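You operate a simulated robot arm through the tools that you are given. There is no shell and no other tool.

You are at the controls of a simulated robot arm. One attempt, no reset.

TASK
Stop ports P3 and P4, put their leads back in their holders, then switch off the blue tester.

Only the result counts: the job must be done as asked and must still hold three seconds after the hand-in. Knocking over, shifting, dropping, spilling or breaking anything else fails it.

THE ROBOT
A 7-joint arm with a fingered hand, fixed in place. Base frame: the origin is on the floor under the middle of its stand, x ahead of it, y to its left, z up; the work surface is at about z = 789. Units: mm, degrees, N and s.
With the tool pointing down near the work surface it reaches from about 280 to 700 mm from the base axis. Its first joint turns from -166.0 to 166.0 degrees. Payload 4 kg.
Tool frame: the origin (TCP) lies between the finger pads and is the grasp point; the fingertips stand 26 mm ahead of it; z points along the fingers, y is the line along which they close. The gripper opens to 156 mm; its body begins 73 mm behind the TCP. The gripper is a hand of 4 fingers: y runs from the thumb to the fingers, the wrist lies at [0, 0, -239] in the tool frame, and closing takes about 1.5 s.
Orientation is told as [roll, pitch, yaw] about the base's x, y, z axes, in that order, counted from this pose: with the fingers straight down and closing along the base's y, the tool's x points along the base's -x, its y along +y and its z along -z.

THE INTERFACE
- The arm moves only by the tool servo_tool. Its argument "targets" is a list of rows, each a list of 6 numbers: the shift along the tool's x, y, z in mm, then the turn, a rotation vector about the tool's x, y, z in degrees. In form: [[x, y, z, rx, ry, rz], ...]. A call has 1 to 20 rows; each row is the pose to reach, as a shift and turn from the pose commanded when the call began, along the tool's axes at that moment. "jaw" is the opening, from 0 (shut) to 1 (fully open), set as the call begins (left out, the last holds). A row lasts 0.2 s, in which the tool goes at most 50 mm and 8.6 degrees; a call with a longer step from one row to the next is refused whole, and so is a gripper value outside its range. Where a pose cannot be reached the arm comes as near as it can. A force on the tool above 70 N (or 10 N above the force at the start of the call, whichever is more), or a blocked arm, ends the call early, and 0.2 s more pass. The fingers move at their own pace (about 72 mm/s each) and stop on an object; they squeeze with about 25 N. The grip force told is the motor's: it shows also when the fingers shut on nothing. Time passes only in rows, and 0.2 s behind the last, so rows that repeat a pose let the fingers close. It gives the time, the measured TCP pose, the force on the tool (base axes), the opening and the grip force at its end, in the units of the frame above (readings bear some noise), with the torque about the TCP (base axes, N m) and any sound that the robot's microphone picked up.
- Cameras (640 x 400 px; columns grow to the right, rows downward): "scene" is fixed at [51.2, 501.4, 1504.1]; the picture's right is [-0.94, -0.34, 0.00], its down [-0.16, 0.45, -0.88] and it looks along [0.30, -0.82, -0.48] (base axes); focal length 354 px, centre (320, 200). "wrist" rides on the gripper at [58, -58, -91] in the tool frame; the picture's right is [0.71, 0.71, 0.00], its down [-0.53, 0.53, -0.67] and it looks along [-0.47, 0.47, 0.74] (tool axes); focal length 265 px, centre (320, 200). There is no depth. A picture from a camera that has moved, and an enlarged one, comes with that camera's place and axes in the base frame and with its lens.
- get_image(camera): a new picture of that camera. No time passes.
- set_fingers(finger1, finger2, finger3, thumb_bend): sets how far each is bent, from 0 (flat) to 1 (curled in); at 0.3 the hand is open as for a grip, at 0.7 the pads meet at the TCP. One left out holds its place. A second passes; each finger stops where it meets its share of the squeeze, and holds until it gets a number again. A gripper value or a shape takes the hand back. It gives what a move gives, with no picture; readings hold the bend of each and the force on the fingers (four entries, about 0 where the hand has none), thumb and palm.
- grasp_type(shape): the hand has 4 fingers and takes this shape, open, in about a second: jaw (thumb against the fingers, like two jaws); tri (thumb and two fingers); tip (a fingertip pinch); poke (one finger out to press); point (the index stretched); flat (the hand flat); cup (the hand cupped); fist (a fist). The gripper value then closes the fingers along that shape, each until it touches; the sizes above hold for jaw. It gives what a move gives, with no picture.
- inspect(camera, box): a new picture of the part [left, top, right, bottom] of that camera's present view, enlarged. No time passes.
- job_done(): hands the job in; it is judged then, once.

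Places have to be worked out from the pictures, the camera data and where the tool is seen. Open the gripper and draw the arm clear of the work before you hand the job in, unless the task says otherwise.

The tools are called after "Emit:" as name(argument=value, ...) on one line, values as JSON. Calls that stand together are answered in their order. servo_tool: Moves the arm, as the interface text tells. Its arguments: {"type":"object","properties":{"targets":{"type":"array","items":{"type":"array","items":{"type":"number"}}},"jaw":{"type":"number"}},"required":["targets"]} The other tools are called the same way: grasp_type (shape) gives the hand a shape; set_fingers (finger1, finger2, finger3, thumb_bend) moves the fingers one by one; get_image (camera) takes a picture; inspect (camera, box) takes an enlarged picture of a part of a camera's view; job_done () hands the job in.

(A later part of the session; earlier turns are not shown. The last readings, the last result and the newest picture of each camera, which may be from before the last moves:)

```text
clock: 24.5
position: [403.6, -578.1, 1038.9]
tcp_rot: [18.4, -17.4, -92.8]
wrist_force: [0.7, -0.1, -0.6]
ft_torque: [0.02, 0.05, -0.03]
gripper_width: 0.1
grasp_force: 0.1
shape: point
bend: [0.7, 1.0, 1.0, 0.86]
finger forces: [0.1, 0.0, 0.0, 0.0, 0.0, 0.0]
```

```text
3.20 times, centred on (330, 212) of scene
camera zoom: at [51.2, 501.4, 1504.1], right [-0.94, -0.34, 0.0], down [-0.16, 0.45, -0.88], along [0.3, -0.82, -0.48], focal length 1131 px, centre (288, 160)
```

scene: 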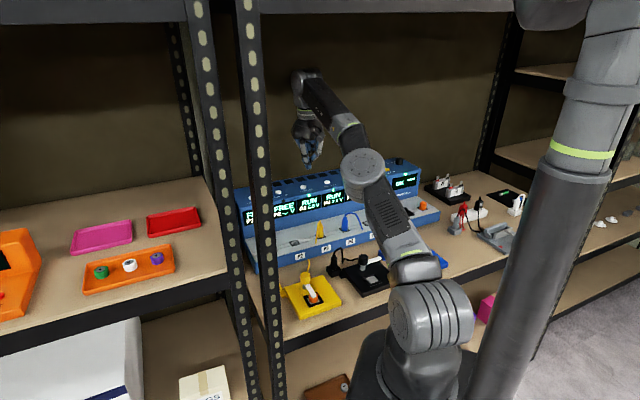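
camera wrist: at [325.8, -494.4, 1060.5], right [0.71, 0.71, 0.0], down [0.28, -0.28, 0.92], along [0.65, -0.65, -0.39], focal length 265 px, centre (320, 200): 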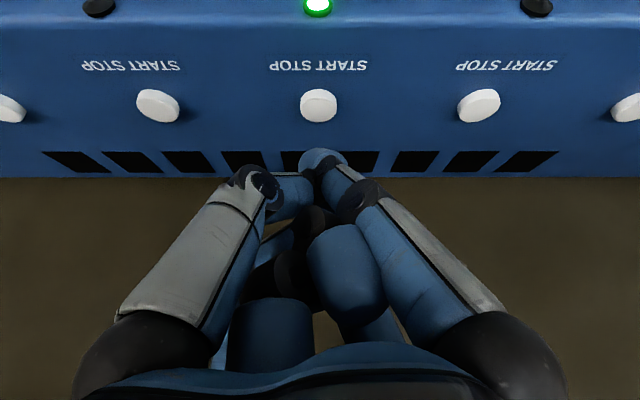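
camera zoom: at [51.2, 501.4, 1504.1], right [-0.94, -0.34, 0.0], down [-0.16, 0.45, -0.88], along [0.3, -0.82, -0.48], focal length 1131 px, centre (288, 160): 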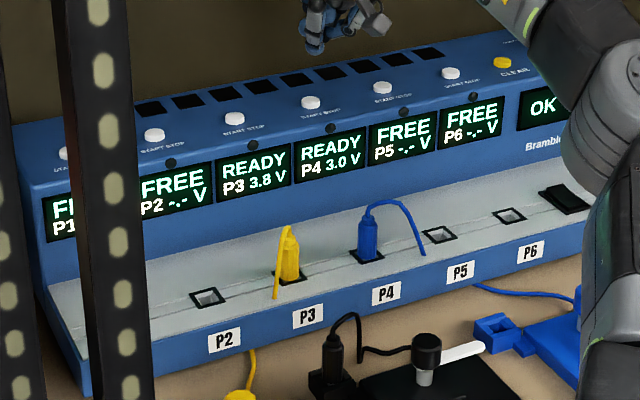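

Both P3 and P4 read READY. Next, the plugs: I bring the hand back upright and away from the deck to look at the plugs and test pinch shapes in free space.

Emit:
servo_tool(targets=[[20, -11, -17, 0, 0, 0], [46, -26, -41, 3.5, 3.5, 0], [74, -41, -65, 7.1, 7.1, 0], [102, -56, -89, 10.6, 10.6, 0], [130, -71, -113, 14.1, 14.1, 0], [157.2, -86.5, -136.7, 17.68, 17.68, 0], [157.2, -86.5, -136.7, 17.68, 17.68, 0]])

Emit:
grasp_type(shape="tip")

Emit:
get_image(camera="wrist")

Emit:
inspect(camera="scene", box=[280, 60, 440, 260])

```text
clock: 26.1
position: [287.7, -391.2, 1091.2]
tcp_rot: [0.0, 0.0, -90.0]
wrist_force: [0.9, -1.2, 0.0]
ft_torque: [0.01, 0.0, 0.01]
gripper_width: 0.1
grasp_force: 0.0
shape: point
bend: [0.7, 1.0, 1.0, 0.86]
finger forces: [0.1, 0.0, 0.1, 0.0, 0.0, 0.0]
```

```text
clock: 27.0
position: [287.2, -391.2, 1091.4]
tcp_rot: [0.1, 0.1, -90.0]
wrist_force: [-0.9, -0.3, 0.8]
ft_torque: [0.02, 0.0, 0.0]
gripper_width: 155.9
grasp_force: 0.0
shape: tip
bend: [0.12, 0.3, 0.12, 0.3]
finger forces: [0.0, 0.1, 0.0, 0.0, 0.1, 0.0]
```

```text
taken
camera wrist: at [229.8, -333.8, 1184.1], right [0.71, 0.71, 0.0], down [0.53, -0.53, 0.67], along [0.47, -0.47, -0.74], focal length 265 px, centre (320, 200)
```

wrist: 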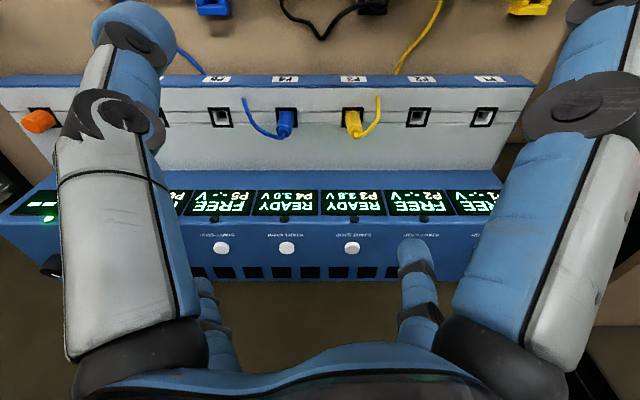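

```text
2.00 times, centred on (360, 160) of scene
camera zoom: at [51.2, 501.4, 1504.1], right [-0.94, -0.34, 0.0], down [-0.16, 0.45, -0.88], along [0.3, -0.82, -0.48], focal length 707 px, centre (240, 280)
```

zoom: 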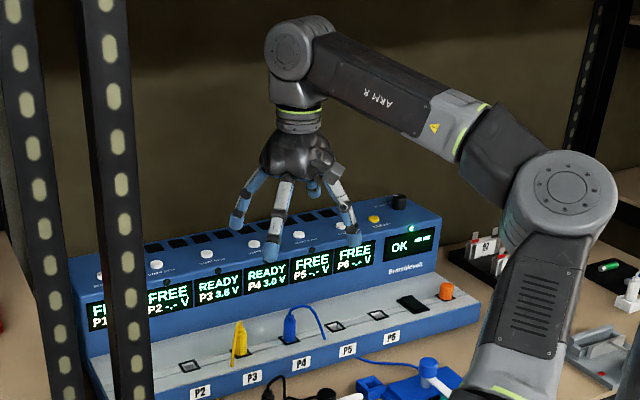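

The hand's "tip" pinch uses thumb and finger2, with the others splayed. I zoom in on the plugs, ports and holders to judge their shape.

Emit:
inspect(camera="wrist", box=[200, 60, 440, 180])

Emit:
inspect(camera="wrist", box=[240, 90, 400, 150])

Emit:
inspect(camera="scene", box=[300, 205, 380, 250])

Emit:
inspect(camera="scene", box=[330, 220, 440, 290])

```text
2.67 times, centred on (320, 120) of wrist
camera zoom: at [229.8, -333.8, 1184.1], right [0.71, 0.71, 0.0], down [0.53, -0.53, 0.67], along [0.47, -0.47, -0.74], focal length 708 px, centre (320, 413)
```

zoom: 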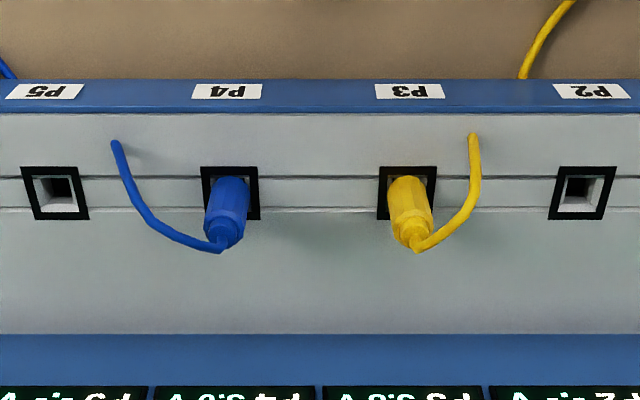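

```text
4.00 times, centred on (320, 120) of wrist
camera zoom: at [229.8, -333.8, 1184.1], right [0.71, 0.71, 0.0], down [0.53, -0.53, 0.67], along [0.47, -0.47, -0.74], focal length 1062 px, centre (320, 520)
```

zoom: 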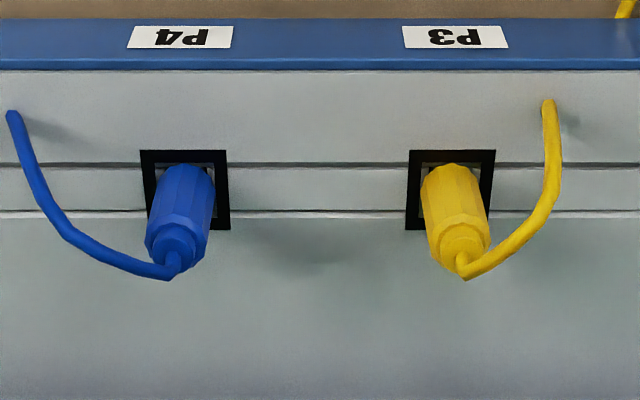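

```text
8.00 times, centred on (340, 228) of scene
camera zoom: at [51.2, 501.4, 1504.1], right [-0.94, -0.34, 0.0], down [-0.16, 0.45, -0.88], along [0.3, -0.82, -0.48], focal length 2829 px, centre (160, -20)
```

zoom: 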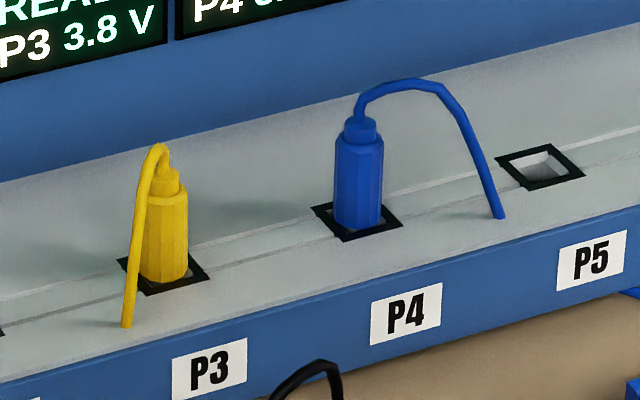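

```text
5.71 times, centred on (385, 255) of scene
camera zoom: at [51.2, 501.4, 1504.1], right [-0.94, -0.34, 0.0], down [-0.16, 0.45, -0.88], along [0.3, -0.82, -0.48], focal length 2020 px, centre (-51, -114)
```

zoom: 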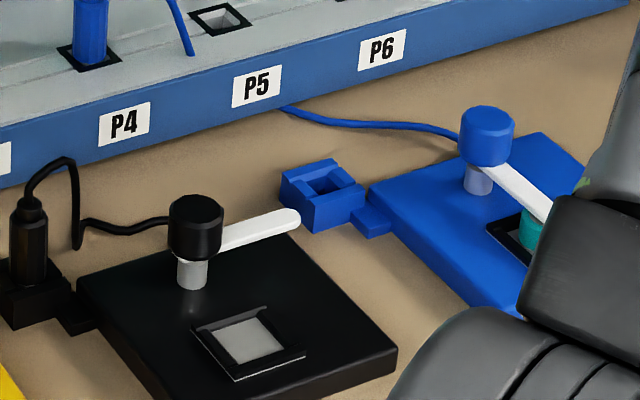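

Plugs are octagonal, about 20 mm across, standing vertical in ports P3 (e1≈-29, e2≈556) and P4 (-119, 556) with ledge at z≈842. I take the jaw shape partly closed, turn the hand so its digits line up with the tester's axes (clear of the cable), and go above the yellow plug.

Emit:
grasp_type(shape="jaw")

Emit:
servo_tool(targets=[[-3.7, 14.2, 10, 0, 0, -7.5], [-7.5, 28.5, 22, 0, 0, -15], [-11.2, 42.7, 38, 0, 0, -22.5], [-15, 57, 55, 0, 0, -30], [-18.7, 71, 73, 0, 0, -37.5], [-22.5, 85.4, 91.4, 0, 0, -45], [-22.5, 85.4, 91.4, 0, 0, -45]], jaw=0.45)

Emit:
get_image(camera="wrist")

Emit:
inspect(camera="scene", box=[270, 110, 430, 260])

```text
clock: 27.9
position: [287.6, -393.3, 1092.5]
tcp_rot: [0.1, 0.0, -90.0]
wrist_force: [0.6, -0.4, 0.2]
ft_torque: [0.03, 0.01, -0.04]
gripper_width: 156.0
grasp_force: 0.0
shape: jaw
bend: [0.3, 0.3, 0.3, 0.3]
finger forces: [0.0, 0.0, 0.1, 0.0, 0.1, 0.0]
```

```text
clock: 29.5
position: [372.7, -414.6, 1000.7]
tcp_rot: [0.1, -0.2, -44.9]
wrist_force: [0.6, 0.1, -0.3]
ft_torque: [0.03, -0.01, 0.01]
gripper_width: 70.5
grasp_force: 0.1
shape: jaw
bend: [0.39, 0.39, 0.39, 0.7]
finger forces: [0.0, 0.0, 0.0, 0.0, 0.0, 0.0]
```

```text
taken
camera wrist: at [291.3, -412.9, 1092.4], right [0.0, 1.0, 0.0], down [0.74, 0.0, 0.67], along [0.67, 0.0, -0.74], focal length 265 px, centre (320, 200)
```

wrist: 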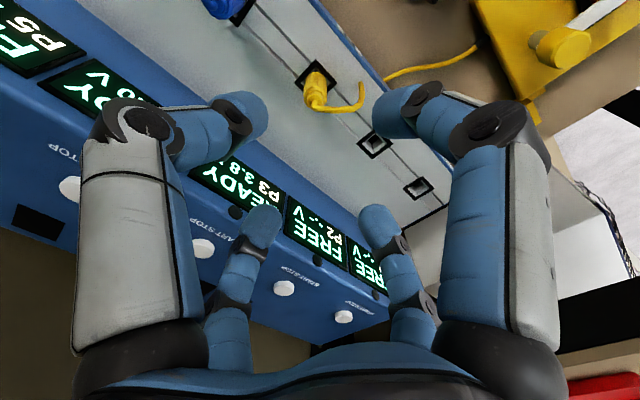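

```text
2.67 times, centred on (350, 185) of scene
camera zoom: at [51.2, 501.4, 1504.1], right [-0.94, -0.34, 0.0], down [-0.16, 0.45, -0.88], along [0.3, -0.82, -0.48], focal length 943 px, centre (240, 240)
```

zoom: 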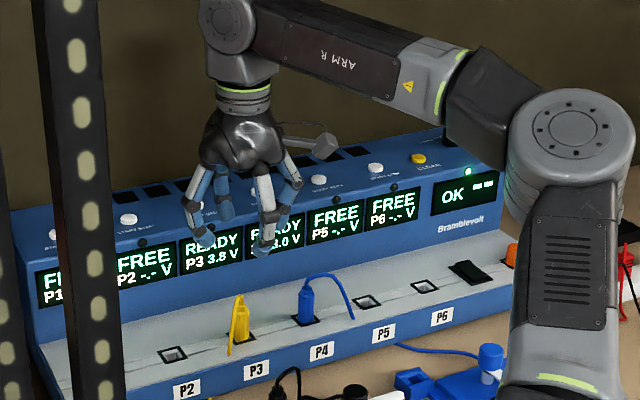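

The four digits are symmetric around the TCP and the TCP is over the yellow plug. I zoom in to check the alignment with the plug.

Emit:
inspect(camera="wrist", box=[240, 40, 400, 140])

```text
4.00 times, centred on (320, 90) of wrist
camera zoom: at [291.3, -412.9, 1092.4], right [0.0, 1.0, 0.0], down [0.74, 0.0, 0.67], along [0.67, 0.0, -0.74], focal length 1062 px, centre (320, 640)
```

zoom: 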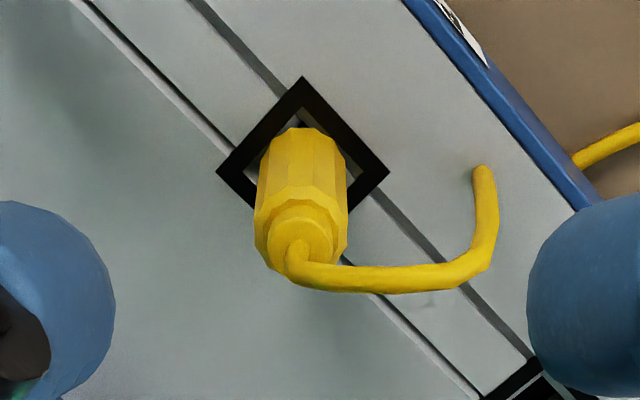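

The plug appears ~4 mm toward -y of the TCP axis. I correct for it and come down to about 50 mm above the grasp height, then look again.

Emit:
servo_tool(targets=[[-1, -1.8, 15, 0, 0, 0], [-2.12, -3.54, 30, 0, 0, 0], [-2.12, -3.54, 46, 0, 0, 0], [-2.12, -3.54, 62, 0, 0, 0], [-2.12, -3.54, 76, 0, 0, 0], [-2.12, -3.54, 76, 0, 0, 0]])

Emit:
inspect(camera="wrist", box=[200, 40, 440, 190])

Emit:
inspect(camera="scene", box=[290, 150, 390, 260])

```text
clock: 30.9
position: [372.8, -417.9, 923.4]
tcp_rot: [0.1, -0.1, -45.0]
wrist_force: [0.2, 1.0, 0.1]
ft_torque: [0.01, -0.01, 0.0]
gripper_width: 70.2
grasp_force: 0.1
shape: jaw
bend: [0.39, 0.39, 0.39, 0.7]
finger forces: [0.1, 0.0, 0.0, 0.0, 0.1, 0.0]
```

```text
2.67 times, centred on (320, 115) of wrist
camera zoom: at [291.0, -415.7, 1015.6], right [0.0, 1.0, 0.0], down [0.74, 0.0, 0.67], along [0.67, 0.0, -0.74], focal length 708 px, centre (320, 427)
```

zoom: 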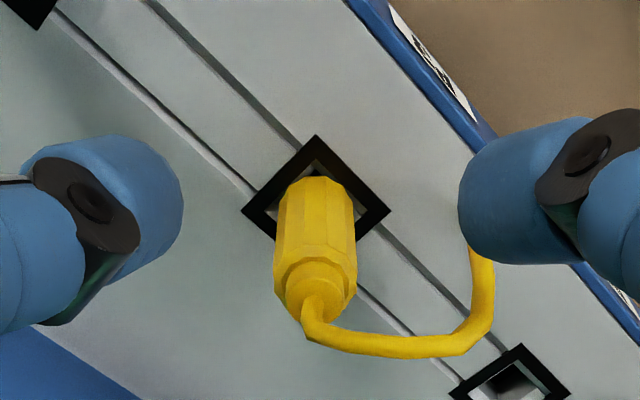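

```text
3.64 times, centred on (340, 205) of scene
camera zoom: at [51.2, 501.4, 1504.1], right [-0.94, -0.34, 0.0], down [-0.16, 0.45, -0.88], along [0.3, -0.82, -0.48], focal length 1286 px, centre (247, 182)
```

zoom: 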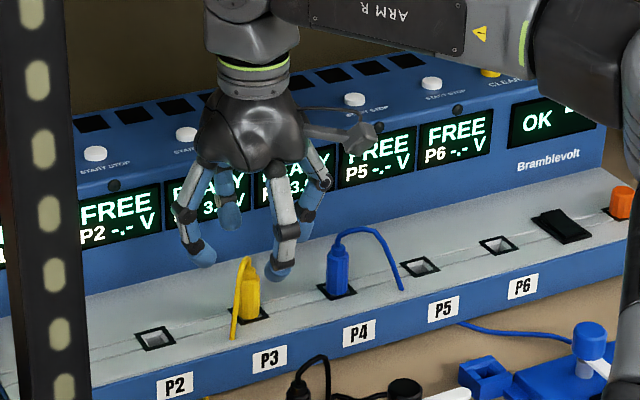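

Close to centred; I lower another 34 mm (with a small correction) and re-check alignment.

Emit:
servo_tool(targets=[[0.3, -1.2, 11, 0, 0, 0], [0.5, -2, 22, 0, 0, 0], [0.5, -2, 34, 0, 0, 0], [0.5, -2, 34, 0, 0, 0]])

Emit:
inspect(camera="wrist", box=[200, 60, 440, 210])

Emit:
inspect(camera="scene", box=[290, 170, 370, 250])

```text
clock: 31.9
position: [370.1, -418.4, 891.2]
tcp_rot: [0.0, 0.0, -45.0]
wrist_force: [0.8, 0.5, 0.2]
ft_torque: [-0.02, -0.01, 0.01]
gripper_width: 70.5
grasp_force: 0.1
shape: jaw
bend: [0.39, 0.39, 0.39, 0.7]
finger forces: [0.0, 0.0, 0.0, 0.0, 0.0, 0.0]
```

```text
2.67 times, centred on (320, 135) of wrist
camera zoom: at [288.0, -417.9, 982.2], right [0.0, 1.0, 0.0], down [0.74, 0.0, 0.67], along [0.67, 0.0, -0.74], focal length 708 px, centre (320, 373)
```

zoom: 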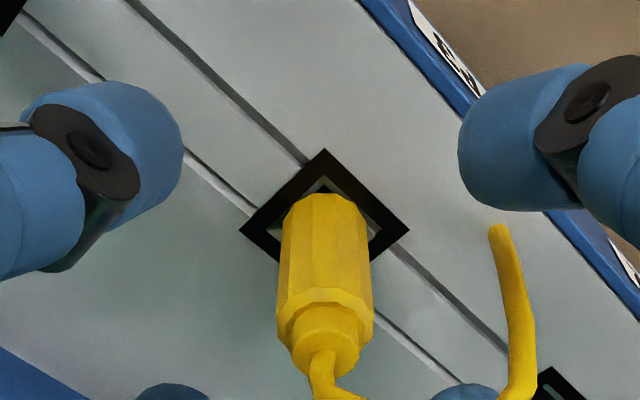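

```text
5.00 times, centred on (330, 210) of scene
camera zoom: at [51.2, 501.4, 1504.1], right [-0.94, -0.34, 0.0], down [-0.16, 0.45, -0.88], along [0.3, -0.82, -0.48], focal length 1768 px, centre (270, 150)
```

zoom: 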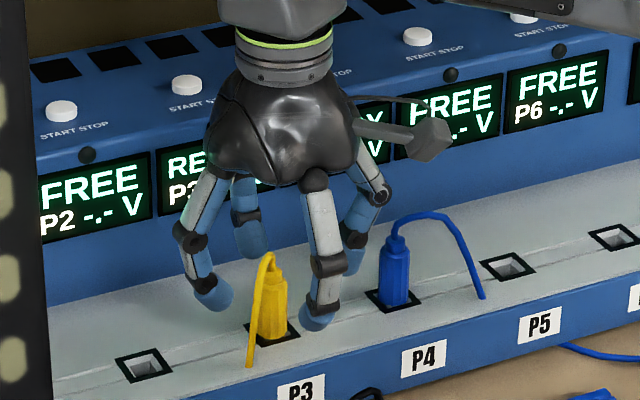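

Combining the views, the port pitch comes out as 92 mm with ledge frame at z≈832, which puts the yellow plug at about (376.7,-416.6) — 6–7 mm further out than the TCP. I correct for this and descend partway.

Emit:
servo_tool(targets=[[-2, 3, 4, 0, 0, 0], [-3.8, 5.6, 9, 0, 0, 0], [-3.8, 5.6, 14, 0, 0, 0], [-3.8, 5.6, 14, 0, 0, 0]])

Emit:
inspect(camera="wrist", box=[200, 80, 440, 230])

Emit:
inspect(camera="scene", box=[290, 170, 370, 250])

```text
clock: 32.9
position: [377.0, -416.2, 875.5]
tcp_rot: [0.0, -0.2, -45.0]
wrist_force: [0.5, -1.0, 0.3]
ft_torque: [0.01, 0.01, 0.01]
gripper_width: 70.7
grasp_force: 0.1
shape: jaw
bend: [0.39, 0.39, 0.39, 0.7]
finger forces: [0.1, 0.0, 0.0, 0.1, 0.0, 0.1]
```

```text
2.67 times, centred on (320, 155) of wrist
camera zoom: at [295.7, -416.1, 966.8], right [0.0, 1.0, 0.0], down [0.74, 0.0, 0.67], along [0.67, 0.0, -0.74], focal length 708 px, centre (320, 320)
```

zoom: 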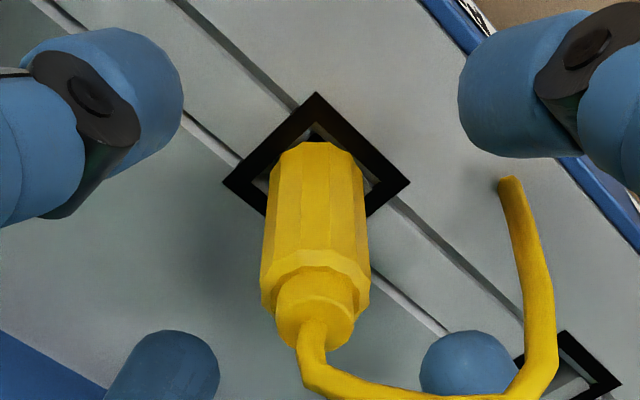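

```text
5.00 times, centred on (330, 210) of scene
camera zoom: at [51.2, 501.4, 1504.1], right [-0.94, -0.34, 0.0], down [-0.16, 0.45, -0.88], along [0.3, -0.82, -0.48], focal length 1768 px, centre (270, 150)
```

zoom: 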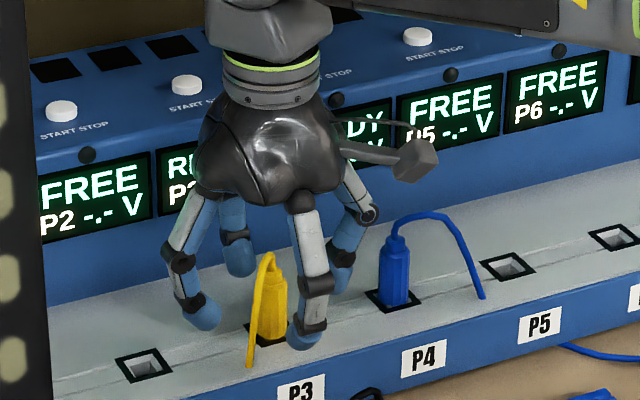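

The frame center is now within 1 mm of the TCP axis. I lower to grasp height (TCP z≈863).

Emit:
servo_tool(targets=[[0, -0.8, 4, 0, 0, 0], [0, -0.8, 8.5, 0, 0, 0], [0, -0.8, 13, 0, 0, 0], [0, -0.8, 13, 0, 0, 0]])

Emit:
inspect(camera="wrist", box=[180, 80, 460, 255])

Emit:
inspect(camera="scene", box=[290, 170, 370, 250])

```text
clock: 33.9
position: [375.8, -419.3, 862.6]
tcp_rot: [-0.1, -0.1, -45.1]
wrist_force: [-0.3, 0.3, -0.4]
ft_torque: [0.02, 0.02, -0.02]
gripper_width: 70.5
grasp_force: 0.1
shape: jaw
bend: [0.39, 0.39, 0.39, 0.7]
finger forces: [0.0, 0.0, 0.1, 0.0, 0.0, 0.1]
```

```text
2.29 times, centred on (320, 168) of wrist
camera zoom: at [294.5, -417.4, 954.6], right [0.0, 1.0, 0.0], down [0.74, 0.0, 0.67], along [0.67, 0.0, -0.74], focal length 607 px, centre (320, 274)
```

zoom: 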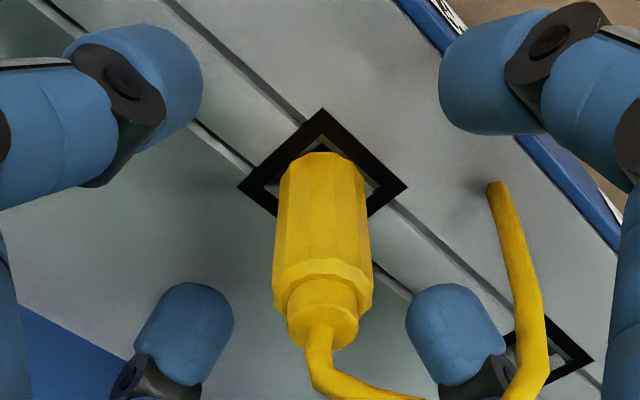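

```text
5.00 times, centred on (330, 210) of scene
camera zoom: at [51.2, 501.4, 1504.1], right [-0.94, -0.34, 0.0], down [-0.16, 0.45, -0.88], along [0.3, -0.82, -0.48], focal length 1768 px, centre (270, 150)
```

zoom: 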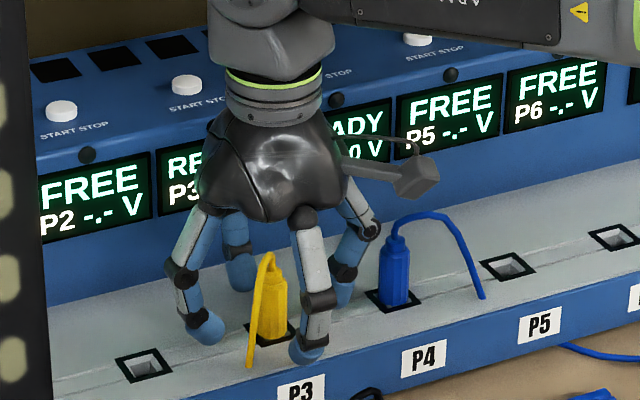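

Centred within half a millimetre, fingertips just above the ledge. I close partly to about 28 mm first.

Emit:
servo_tool(targets=[[0, 0, 0, 0, 0, 0], [0, 0, 0, 0, 0, 0], [0, 0, 0, 0, 0, 0], [0, 0, 0, 0, 0, 0]], jaw=0.18)

Emit:
inspect(camera="wrist", box=[180, 80, 460, 255])

Emit:
inspect(camera="scene", box=[290, 170, 370, 250])

```text
clock: 34.9
position: [376.8, -417.9, 863.3]
tcp_rot: [-0.1, -0.1, -45.0]
wrist_force: [-0.7, 0.2, -0.4]
ft_torque: [0.01, 0.03, 0.01]
gripper_width: 28.3
grasp_force: 0.0
shape: jaw
bend: [0.76, 0.76, 0.76, 0.7]
finger forces: [0.0, 0.0, 0.1, 0.1, 0.0, 0.0]
```

```text
2.29 times, centred on (320, 168) of wrist
camera zoom: at [294.5, -417.4, 954.7], right [0.0, 1.0, 0.0], down [0.74, 0.0, 0.67], along [0.67, 0.0, -0.74], focal length 607 px, centre (320, 274)
```

zoom: 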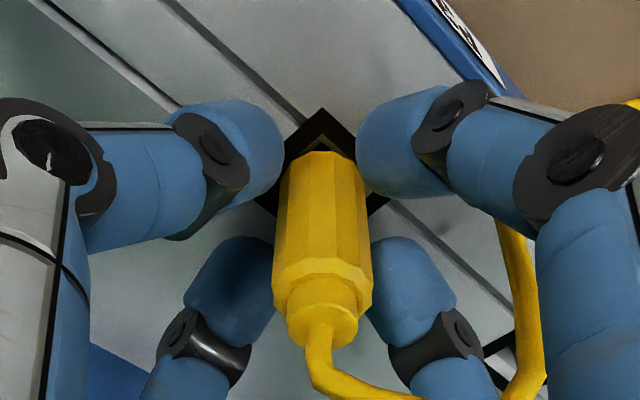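

```text
5.00 times, centred on (330, 210) of scene
camera zoom: at [51.2, 501.4, 1504.1], right [-0.94, -0.34, 0.0], down [-0.16, 0.45, -0.88], along [0.3, -0.82, -0.48], focal length 1768 px, centre (270, 150)
```

zoom: 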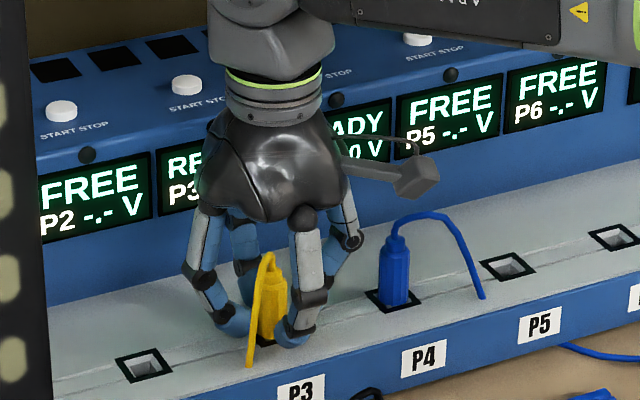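

All four digits surround the plug symmetrically. I close fully.

Emit:
servo_tool(targets=[[0, 0, 0, 0, 0, 0], [0, 0, 0, 0, 0, 0], [0, 0, 0, 0, 0, 0], [0, 0, 0, 0, 0, 0], [0, 0, 0, 0, 0, 0]], jaw=0.0)

Emit:
inspect(camera="wrist", box=[180, 80, 460, 255])

```text
clock: 36.1
position: [376.3, -418.4, 863.0]
tcp_rot: [0.0, -0.1, -45.0]
wrist_force: [0.1, -0.6, 0.4]
ft_torque: [0.0, -0.01, -0.01]
gripper_width: 14.4
grasp_force: 24.6
shape: jaw
bend: [0.74, 0.74, 0.74, 0.7]
finger forces: [21.3, 22.8, 21.3, 0.1, 22.0, 0.0]
```

```text
2.29 times, centred on (320, 168) of wrist
camera zoom: at [294.6, -417.4, 954.8], right [0.0, 1.0, 0.0], down [0.74, 0.0, 0.67], along [0.67, 0.0, -0.74], focal length 607 px, centre (320, 274)
```

zoom: 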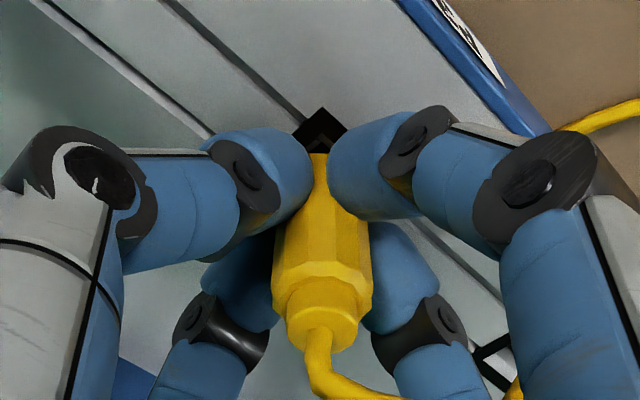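

Firm grip: about 22 N on each digit. I lift the plug straight up slowly, 12 mm at first.

Emit:
servo_tool(targets=[[0, 0, -2, 0, 0, 0], [0, 0, -4, 0, 0, 0], [0, 0, -6, 0, 0, 0], [0, 0, -9, 0, 0, 0], [0, 0, -12, 0, 0, 0]])

Emit:
inspect(camera="scene", box=[290, 170, 370, 250])

```text
clock: 37.3
position: [376.3, -417.8, 874.6]
tcp_rot: [0.1, -0.1, -45.1]
wrist_force: [0.1, 0.4, -0.3]
ft_torque: [0.01, -0.02, 0.0]
gripper_width: 14.4
grasp_force: 25.9
shape: jaw
bend: [0.74, 0.74, 0.74, 0.7]
finger forces: [21.4, 23.0, 21.7, 0.1, 22.2, 0.0]
```

```text
5.00 times, centred on (330, 210) of scene
camera zoom: at [51.2, 501.4, 1504.1], right [-0.94, -0.34, 0.0], down [-0.16, 0.45, -0.88], along [0.3, -0.82, -0.48], focal length 1768 px, centre (270, 150)
```

zoom: 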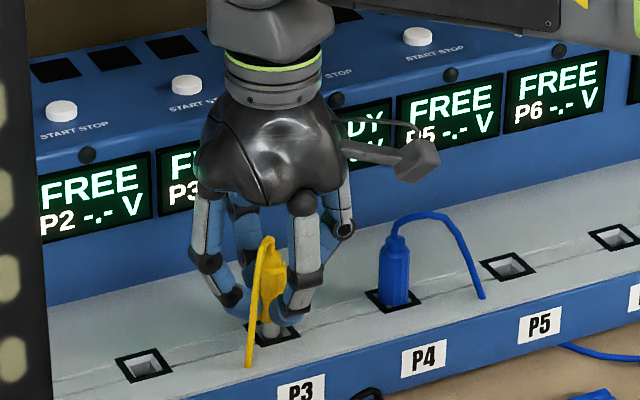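

The plug comes out freely and P3's display now starts with "F" (FREE). I keep lifting 70 mm more.

Emit:
servo_tool(targets=[[0, 0, -5, 0, 0, 0], [0, 0, -12, 0, 0, 0], [0, 0, -22, 0, 0, 0], [0, 0, -34, 0, 0, 0], [0, 0, -46, 0, 0, 0], [0, 0, -58, 0, 0, 0], [0, 0, -70, 0, 0, 0], [0, 0, -70, 0, 0, 0]])

Emit:
inspect(camera="scene", box=[280, 140, 380, 260])

Emit:
get_image(camera="wrist")

```text
clock: 39.1
position: [374.7, -417.6, 944.9]
tcp_rot: [0.0, 0.0, -44.9]
wrist_force: [-0.9, 0.9, -0.2]
ft_torque: [-0.02, -0.03, 0.0]
gripper_width: 14.3
grasp_force: 25.0
shape: jaw
bend: [0.74, 0.74, 0.74, 0.7]
finger forces: [21.3, 23.0, 21.7, 0.0, 22.0, 0.1]
```

```text
3.33 times, centred on (330, 200) of scene
camera zoom: at [51.2, 501.4, 1504.1], right [-0.94, -0.34, 0.0], down [-0.16, 0.45, -0.88], along [0.3, -0.82, -0.48], focal length 1179 px, centre (287, 200)
```

zoom: 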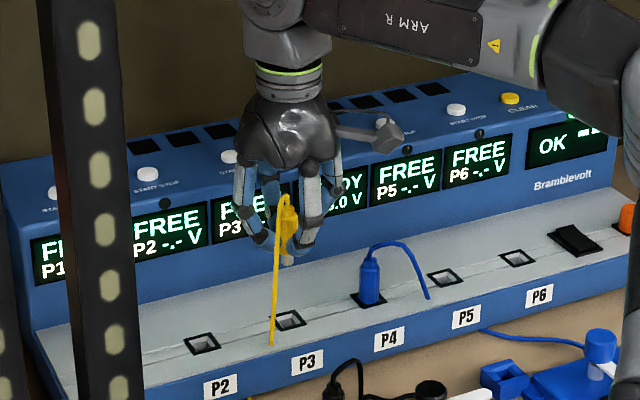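

```text
taken
camera wrist: at [294.5, -416.9, 1036.1], right [0.0, 1.0, 0.0], down [0.74, 0.0, 0.67], along [0.67, 0.0, -0.74], focal length 265 px, centre (320, 200)
```

wrist: 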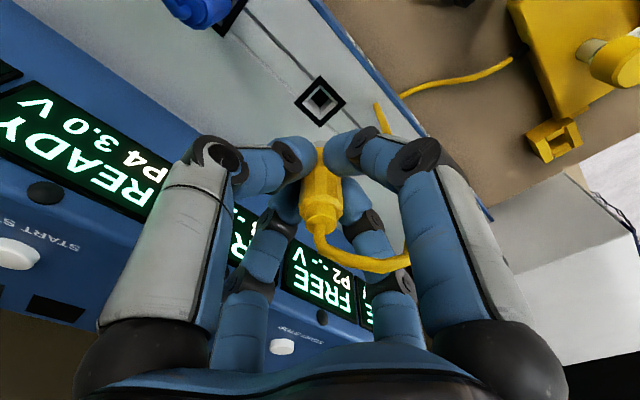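

P3 now reads FREE and the plug with its grey pin is clear of the port. I look closely at the yellow holder, visible on the right.

Emit:
inspect(camera="wrist", box=[480, 90, 640, 190])

Emit:
inspect(camera="scene", box=[270, 245, 390, 325])

Emit:
inspect(camera="wrist", box=[260, 110, 400, 290])

```text
4.00 times, centred on (560, 140) of wrist
camera zoom: at [294.5, -416.9, 1036.1], right [0.0, 1.0, 0.0], down [0.74, 0.0, 0.67], along [0.67, 0.0, -0.74], focal length 1062 px, centre (-640, 440)
```

zoom: 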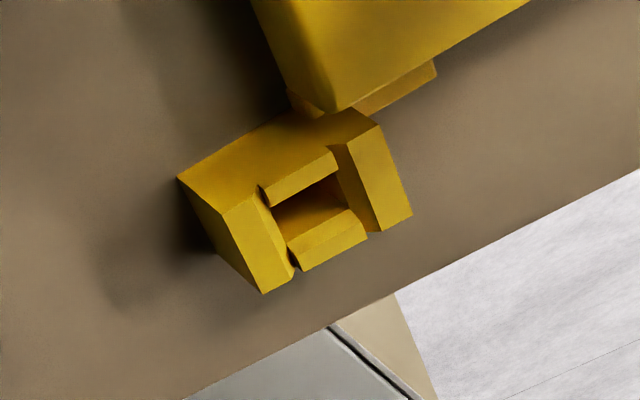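

```text
5.00 times, centred on (330, 285) of scene
camera zoom: at [51.2, 501.4, 1504.1], right [-0.94, -0.34, 0.0], down [-0.16, 0.45, -0.88], along [0.3, -0.82, -0.48], focal length 1768 px, centre (270, -225)
```

zoom: 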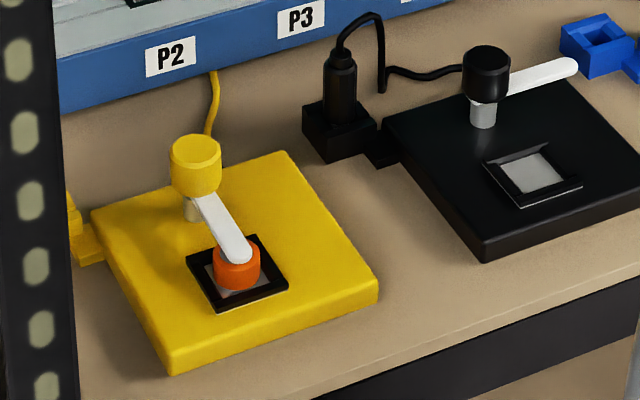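

```text
2.22 times, centred on (330, 200) of wrist
camera zoom: at [294.5, -416.9, 1036.1], right [0.0, 1.0, 0.0], down [0.74, 0.0, 0.67], along [0.67, 0.0, -0.74], focal length 590 px, centre (298, 200)
```

zoom: 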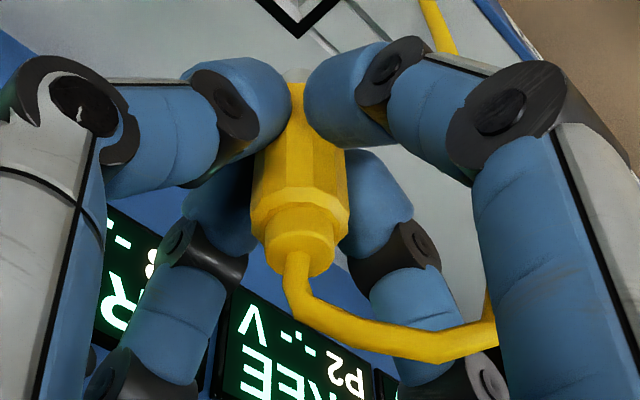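

The yellow holder's hole triangulates to about (428,-177). I carry the plug there at the present height.

Emit:
servo_tool(targets=[[8, 12, -2, 0, 0, 0], [25, 38, -5, 0, 0, 0], [45, 70, -5, 0, 0, 0], [65, 101, -5, 0, 0, 0], [85, 131, -5, 0, 0, 0], [105, 162, -5, 0, 0, 0], [122, 188, -5, 0, 0, 0], [133.3, 206.1, -5, 0, 0, 0], [133.3, 206.1, -5, 0, 0, 0]])

Emit:
get_image(camera="wrist")

Emit:
get_image(camera="scene")

```text
clock: 41.1
position: [425.9, -176.8, 948.7]
tcp_rot: [0.0, -0.1, -45.1]
wrist_force: [-0.3, 0.2, -0.3]
ft_torque: [0.02, -0.02, 0.0]
gripper_width: 14.3
grasp_force: 24.9
shape: jaw
bend: [0.74, 0.74, 0.74, 0.7]
finger forces: [21.2, 23.0, 21.8, 0.0, 21.9, 0.0]
```

```text
taken
camera wrist: at [344.4, -176.9, 1040.4], right [0.0, 1.0, 0.0], down [0.74, 0.0, 0.67], along [0.67, 0.0, -0.74], focal length 265 px, centre (320, 200)
```

wrist: 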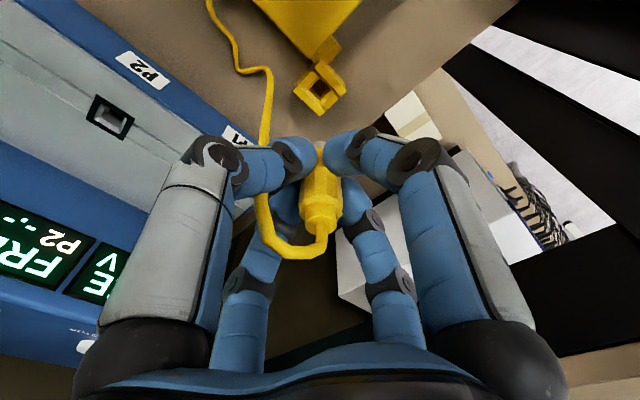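

```text
taken
```

scene: 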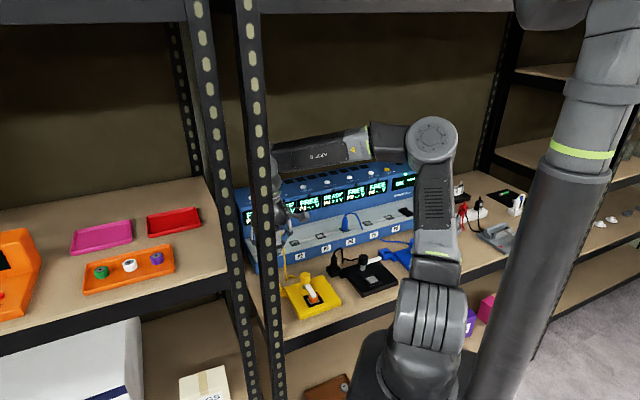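

The holder is visible just ahead of the digits. I zoom in on it and on the pin.

Emit:
inspect(camera="wrist", box=[240, 40, 400, 140])

Emit:
inspect(camera="wrist", box=[270, 120, 370, 260])

Emit:
inspect(camera="scene", box=[230, 140, 350, 310])

```text
4.00 times, centred on (320, 90) of wrist
camera zoom: at [344.4, -176.9, 1040.4], right [0.0, 1.0, 0.0], down [0.74, 0.0, 0.67], along [0.67, 0.0, -0.74], focal length 1062 px, centre (320, 640)
```

zoom: 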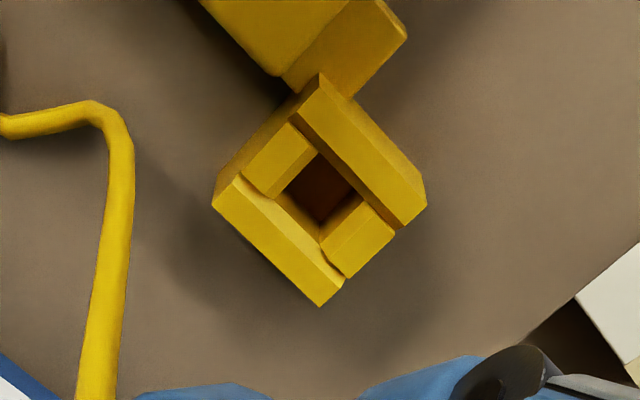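

```text
2.86 times, centred on (320, 190) of wrist
camera zoom: at [344.4, -176.9, 1040.4], right [0.0, 1.0, 0.0], down [0.74, 0.0, 0.67], along [0.67, 0.0, -0.74], focal length 758 px, centre (320, 229)
```

zoom: 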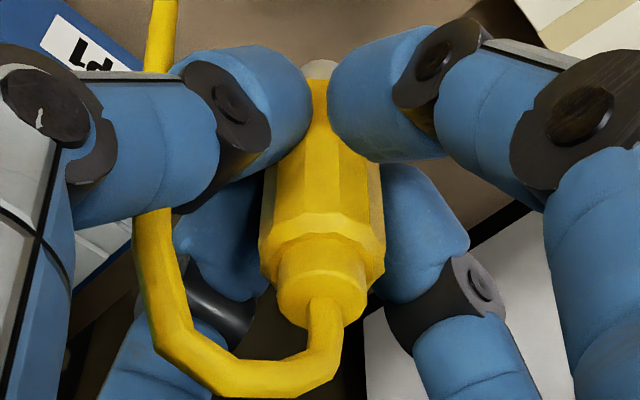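

```text
2.35 times, centred on (290, 225) of scene
camera zoom: at [51.2, 501.4, 1504.1], right [-0.94, -0.34, 0.0], down [-0.16, 0.45, -0.88], along [0.3, -0.82, -0.48], focal length 832 px, centre (391, 141)
```

zoom: 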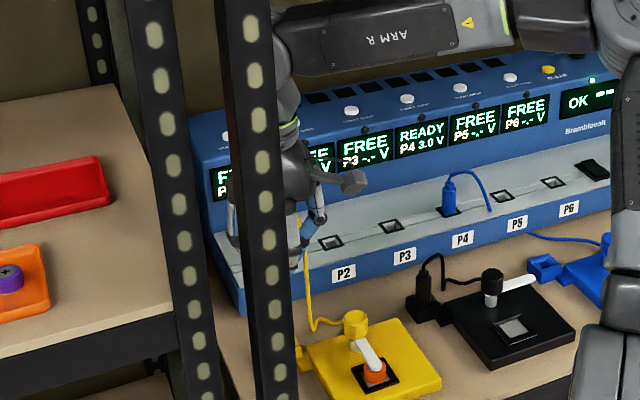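

Holder center is estimated at about (426,-177), right under the TCP. I go down 55 mm and check again.

Emit:
servo_tool(targets=[[0, 0, 9, 0, 0, 0], [0, 0, 21, 0, 0, 0], [0, 0, 33, 0, 0, 0], [0, 0, 45, 0, 0, 0], [0, 0, 55, 0, 0, 0], [0, 0, 55, 0, 0, 0]])

Emit:
inspect(camera="wrist", box=[220, 60, 420, 185])

Emit:
get_image(camera="wrist")

```text
clock: 42.5
position: [427.1, -178.2, 893.2]
tcp_rot: [0.1, -0.2, -45.0]
wrist_force: [1.2, 0.6, -0.4]
ft_torque: [-0.01, 0.03, -0.02]
gripper_width: 14.5
grasp_force: 24.6
shape: jaw
bend: [0.74, 0.74, 0.74, 0.7]
finger forces: [21.2, 23.0, 21.9, 0.1, 21.8, 0.0]
```

```text
3.20 times, centred on (320, 122) of wrist
camera zoom: at [345.3, -177.8, 986.0], right [0.0, 1.0, 0.0], down [0.74, 0.0, 0.67], along [0.67, 0.0, -0.74], focal length 849 px, centre (320, 448)
```

zoom: 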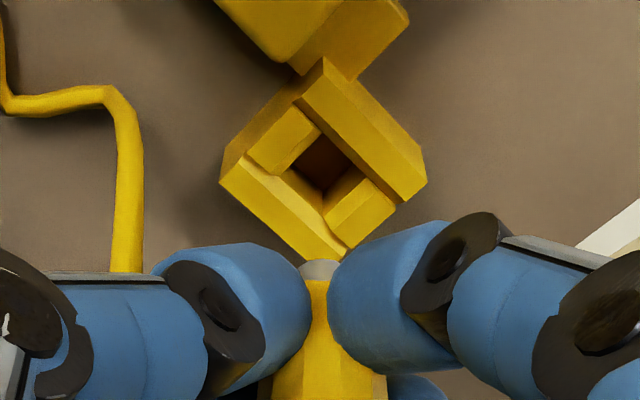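

```text
taken
camera wrist: at [345.3, -177.8, 986.0], right [0.0, 1.0, 0.0], down [0.74, 0.0, 0.67], along [0.67, 0.0, -0.74], focal length 265 px, centre (320, 200)
```

wrist: 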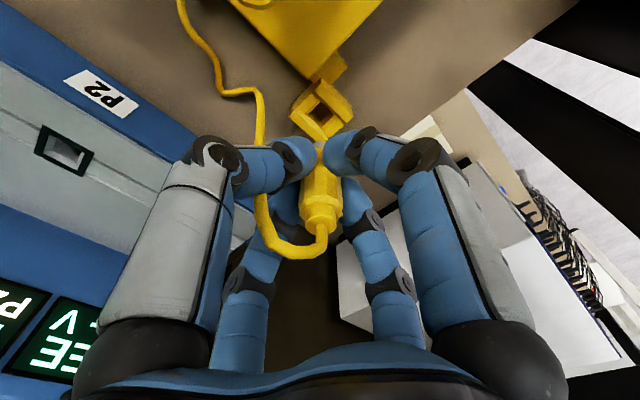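

I enlarge the holder further to read its top plane and hole precisely.

Emit:
inspect(camera="wrist", box=[280, 70, 360, 145])

Emit:
inspect(camera="scene", box=[330, 245, 430, 290])

```text
5.33 times, centred on (320, 108) of wrist
camera zoom: at [345.3, -177.8, 986.0], right [0.0, 1.0, 0.0], down [0.74, 0.0, 0.67], along [0.67, 0.0, -0.74], focal length 1416 px, centre (320, 693)
```

zoom: 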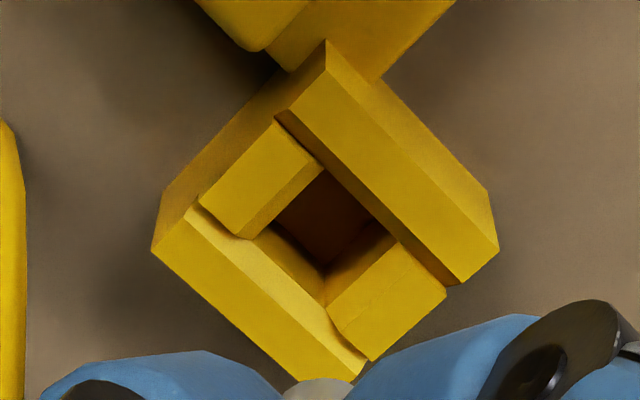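

```text
6.40 times, centred on (380, 268) of scene
camera zoom: at [51.2, 501.4, 1504.1], right [-0.94, -0.34, 0.0], down [-0.16, 0.45, -0.88], along [0.3, -0.82, -0.48], focal length 2263 px, centre (-64, -232)
```

zoom: 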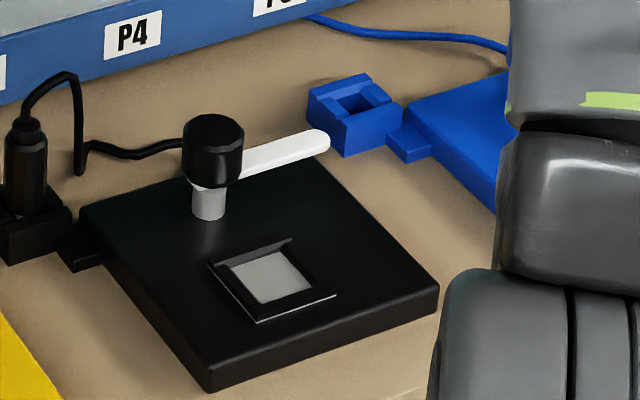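

The plug's pin hangs about 45 mm above the holder's top (z≈801), centered within 1 mm. I descend 32 mm more and re-check before insertion.

Emit:
servo_tool(targets=[[0.4, 0.4, 8, 0, 0, 0], [0.4, 0.4, 16, 0, 0, 0], [0.4, 0.4, 24, 0, 0, 0], [0.4, 0.4, 32, 0, 0, 0], [0.4, 0.4, 32, 0, 0, 0]])

Emit:
inspect(camera="wrist", box=[260, 80, 380, 170])

Emit:
inspect(camera="scene", box=[230, 200, 350, 310])

```text
clock: 43.7
position: [427.6, -178.0, 862.9]
tcp_rot: [0.0, 0.0, -45.0]
wrist_force: [0.0, 0.3, -0.9]
ft_torque: [0.0, 0.01, -0.03]
gripper_width: 14.3
grasp_force: 24.9
shape: jaw
bend: [0.74, 0.74, 0.74, 0.7]
finger forces: [21.1, 23.0, 21.9, 0.1, 21.7, 0.0]
```

```text
4.44 times, centred on (320, 125) of wrist
camera zoom: at [345.3, -177.1, 954.1], right [0.0, 1.0, 0.0], down [0.74, 0.0, 0.67], along [0.67, 0.0, -0.74], focal length 1180 px, centre (320, 533)
```

zoom: 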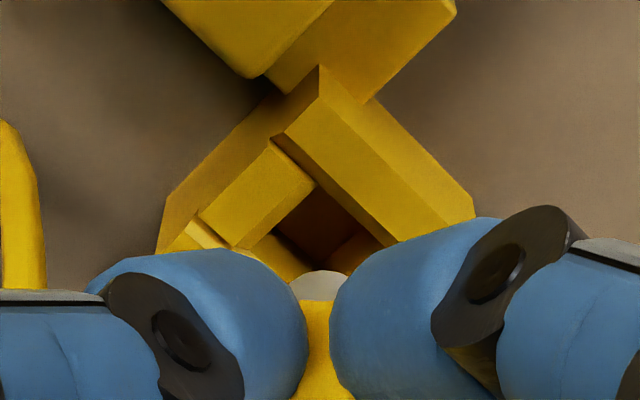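

```text
3.64 times, centred on (290, 255) of scene
camera zoom: at [51.2, 501.4, 1504.1], right [-0.94, -0.34, 0.0], down [-0.16, 0.45, -0.88], along [0.3, -0.82, -0.48], focal length 1286 px, centre (429, 0)
```

zoom: 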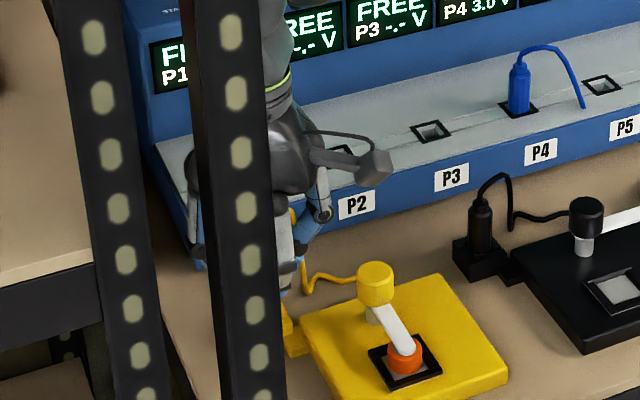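

The pin is now just above the funnel and about 1 mm short in x. I nudge 1 mm outward and lower 14 mm, watching the force.

Emit:
servo_tool(targets=[[-0.7, 0.7, 3, 0, 0, 0], [-0.7, 0.7, 6, 0, 0, 0], [-0.7, 0.7, 9, 0, 0, 0], [-0.7, 0.7, 12, 0, 0, 0], [-0.7, 0.7, 14, 0, 0, 0]])

Emit:
inspect(camera="wrist", box=[260, 80, 380, 170])

```text
clock: 44.9
position: [429.9, -179.4, 847.6]
tcp_rot: [0.0, -0.1, -45.0]
wrist_force: [-0.1, 0.2, -0.3]
ft_torque: [-0.02, 0.0, 0.0]
gripper_width: 14.4
grasp_force: 24.8
shape: jaw
bend: [0.74, 0.74, 0.74, 0.7]
finger forces: [21.2, 23.0, 21.9, 0.0, 21.8, 0.0]
```

```text
4.44 times, centred on (320, 125) of wrist
camera zoom: at [346.7, -177.7, 939.9], right [0.0, 1.0, 0.0], down [0.74, 0.0, 0.67], along [0.67, 0.0, -0.74], focal length 1180 px, centre (320, 533)
```

zoom: 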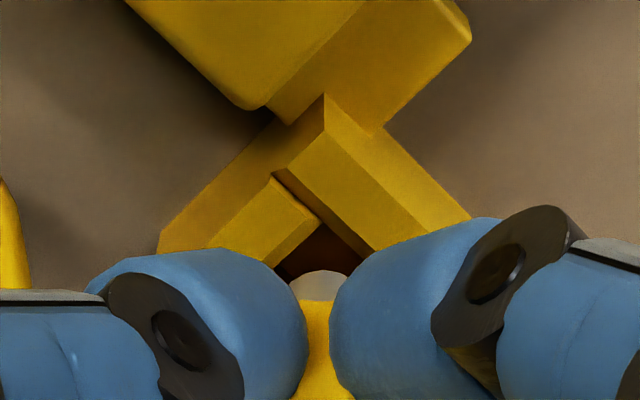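

No contact force and the pin sits centered over the hole. I lower another 8 mm.

Emit:
servo_tool(targets=[[0, 0, 2, 0, 0, 0], [0, 0, 4, 0, 0, 0], [0, 0, 6, 0, 0, 0], [0, 0, 8, 0, 0, 0]])

Emit:
inspect(camera="wrist", box=[260, 80, 380, 170])

```text
clock: 45.9
position: [428.8, -178.2, 840.8]
tcp_rot: [0.1, -0.1, -45.0]
wrist_force: [-0.1, 0.1, 1.2]
ft_torque: [0.04, 0.02, 0.01]
gripper_width: 14.4
grasp_force: 25.0
shape: jaw
bend: [0.74, 0.74, 0.74, 0.7]
finger forces: [21.4, 23.2, 22.2, 0.1, 22.1, 0.1]
```

```text
4.44 times, centred on (320, 125) of wrist
camera zoom: at [346.8, -176.5, 931.9], right [0.0, 1.0, 0.0], down [0.74, 0.0, 0.67], along [0.67, 0.0, -0.74], focal length 1180 px, centre (320, 533)
```

zoom: 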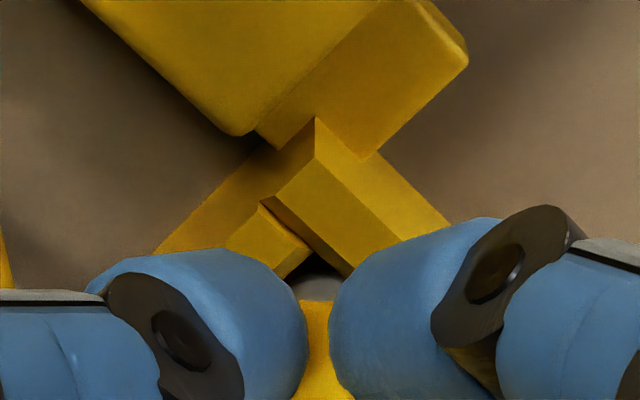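

The pin is entering the hole (slight 1 N push). I nudge 0.8 mm in -y and lower 2 mm more, carefully.

Emit:
servo_tool(targets=[[-0.5, -0.5, 0.5, 0, 0, 0], [-0.5, -0.5, 1.2, 0, 0, 0], [-0.5, -0.5, 2, 0, 0, 0], [-0.5, -0.5, 2, 0, 0, 0]])

Emit:
inspect(camera="wrist", box=[260, 80, 380, 170])

```text
clock: 46.9
position: [428.3, -178.9, 838.6]
tcp_rot: [0.0, -0.1, -45.0]
wrist_force: [1.5, 1.1, -0.1]
ft_torque: [0.06, -0.01, 0.01]
gripper_width: 14.0
grasp_force: 25.0
shape: jaw
bend: [0.74, 0.74, 0.74, 0.7]
finger forces: [21.4, 23.8, 21.8, 0.0, 21.5, 0.0]
```

```text
4.44 times, centred on (320, 125) of wrist
camera zoom: at [346.6, -177.7, 929.8], right [0.0, 1.0, 0.0], down [0.74, 0.0, 0.67], along [0.67, 0.0, -0.74], focal length 1180 px, centre (320, 533)
```

zoom: 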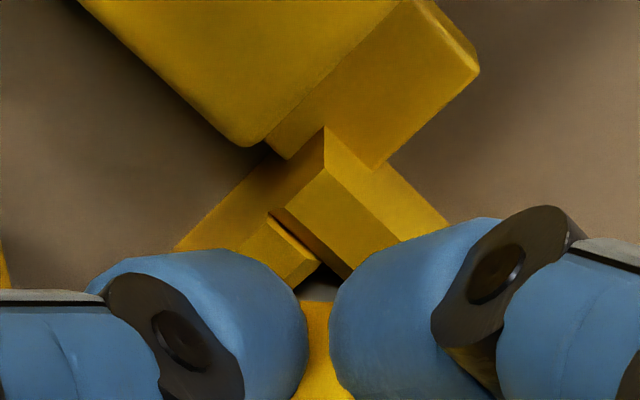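

Only small side forces (about 1.5 N), so the pin is inside the hole. Another 2 mm down.

Emit:
servo_tool(targets=[[0, 0, 0.7, 0, 0, 0], [0, 0, 1.4, 0, 0, 0], [0, 0, 2, 0, 0, 0], [0, 0, 2, 0, 0, 0]])

Emit:
inspect(camera="wrist", box=[260, 80, 380, 170])

```text
clock: 47.9
position: [428.1, -177.3, 835.9]
tcp_rot: [-0.1, -0.1, -45.0]
wrist_force: [-0.4, 0.1, -0.6]
ft_torque: [-0.01, 0.02, 0.02]
gripper_width: 14.5
grasp_force: 24.9
shape: jaw
bend: [0.74, 0.74, 0.74, 0.7]
finger forces: [21.2, 23.2, 22.2, 0.0, 22.0, 0.1]
```

```text
4.44 times, centred on (320, 125) of wrist
camera zoom: at [346.8, -177.5, 928.0], right [0.0, 1.0, 0.0], down [0.74, 0.0, 0.67], along [0.67, 0.0, -0.74], focal length 1180 px, centre (320, 533)
```

zoom: 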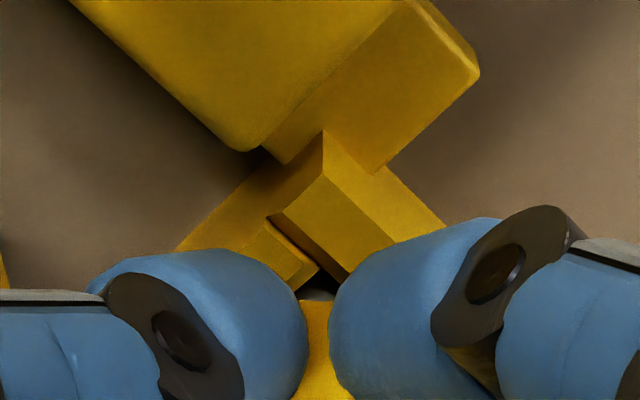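

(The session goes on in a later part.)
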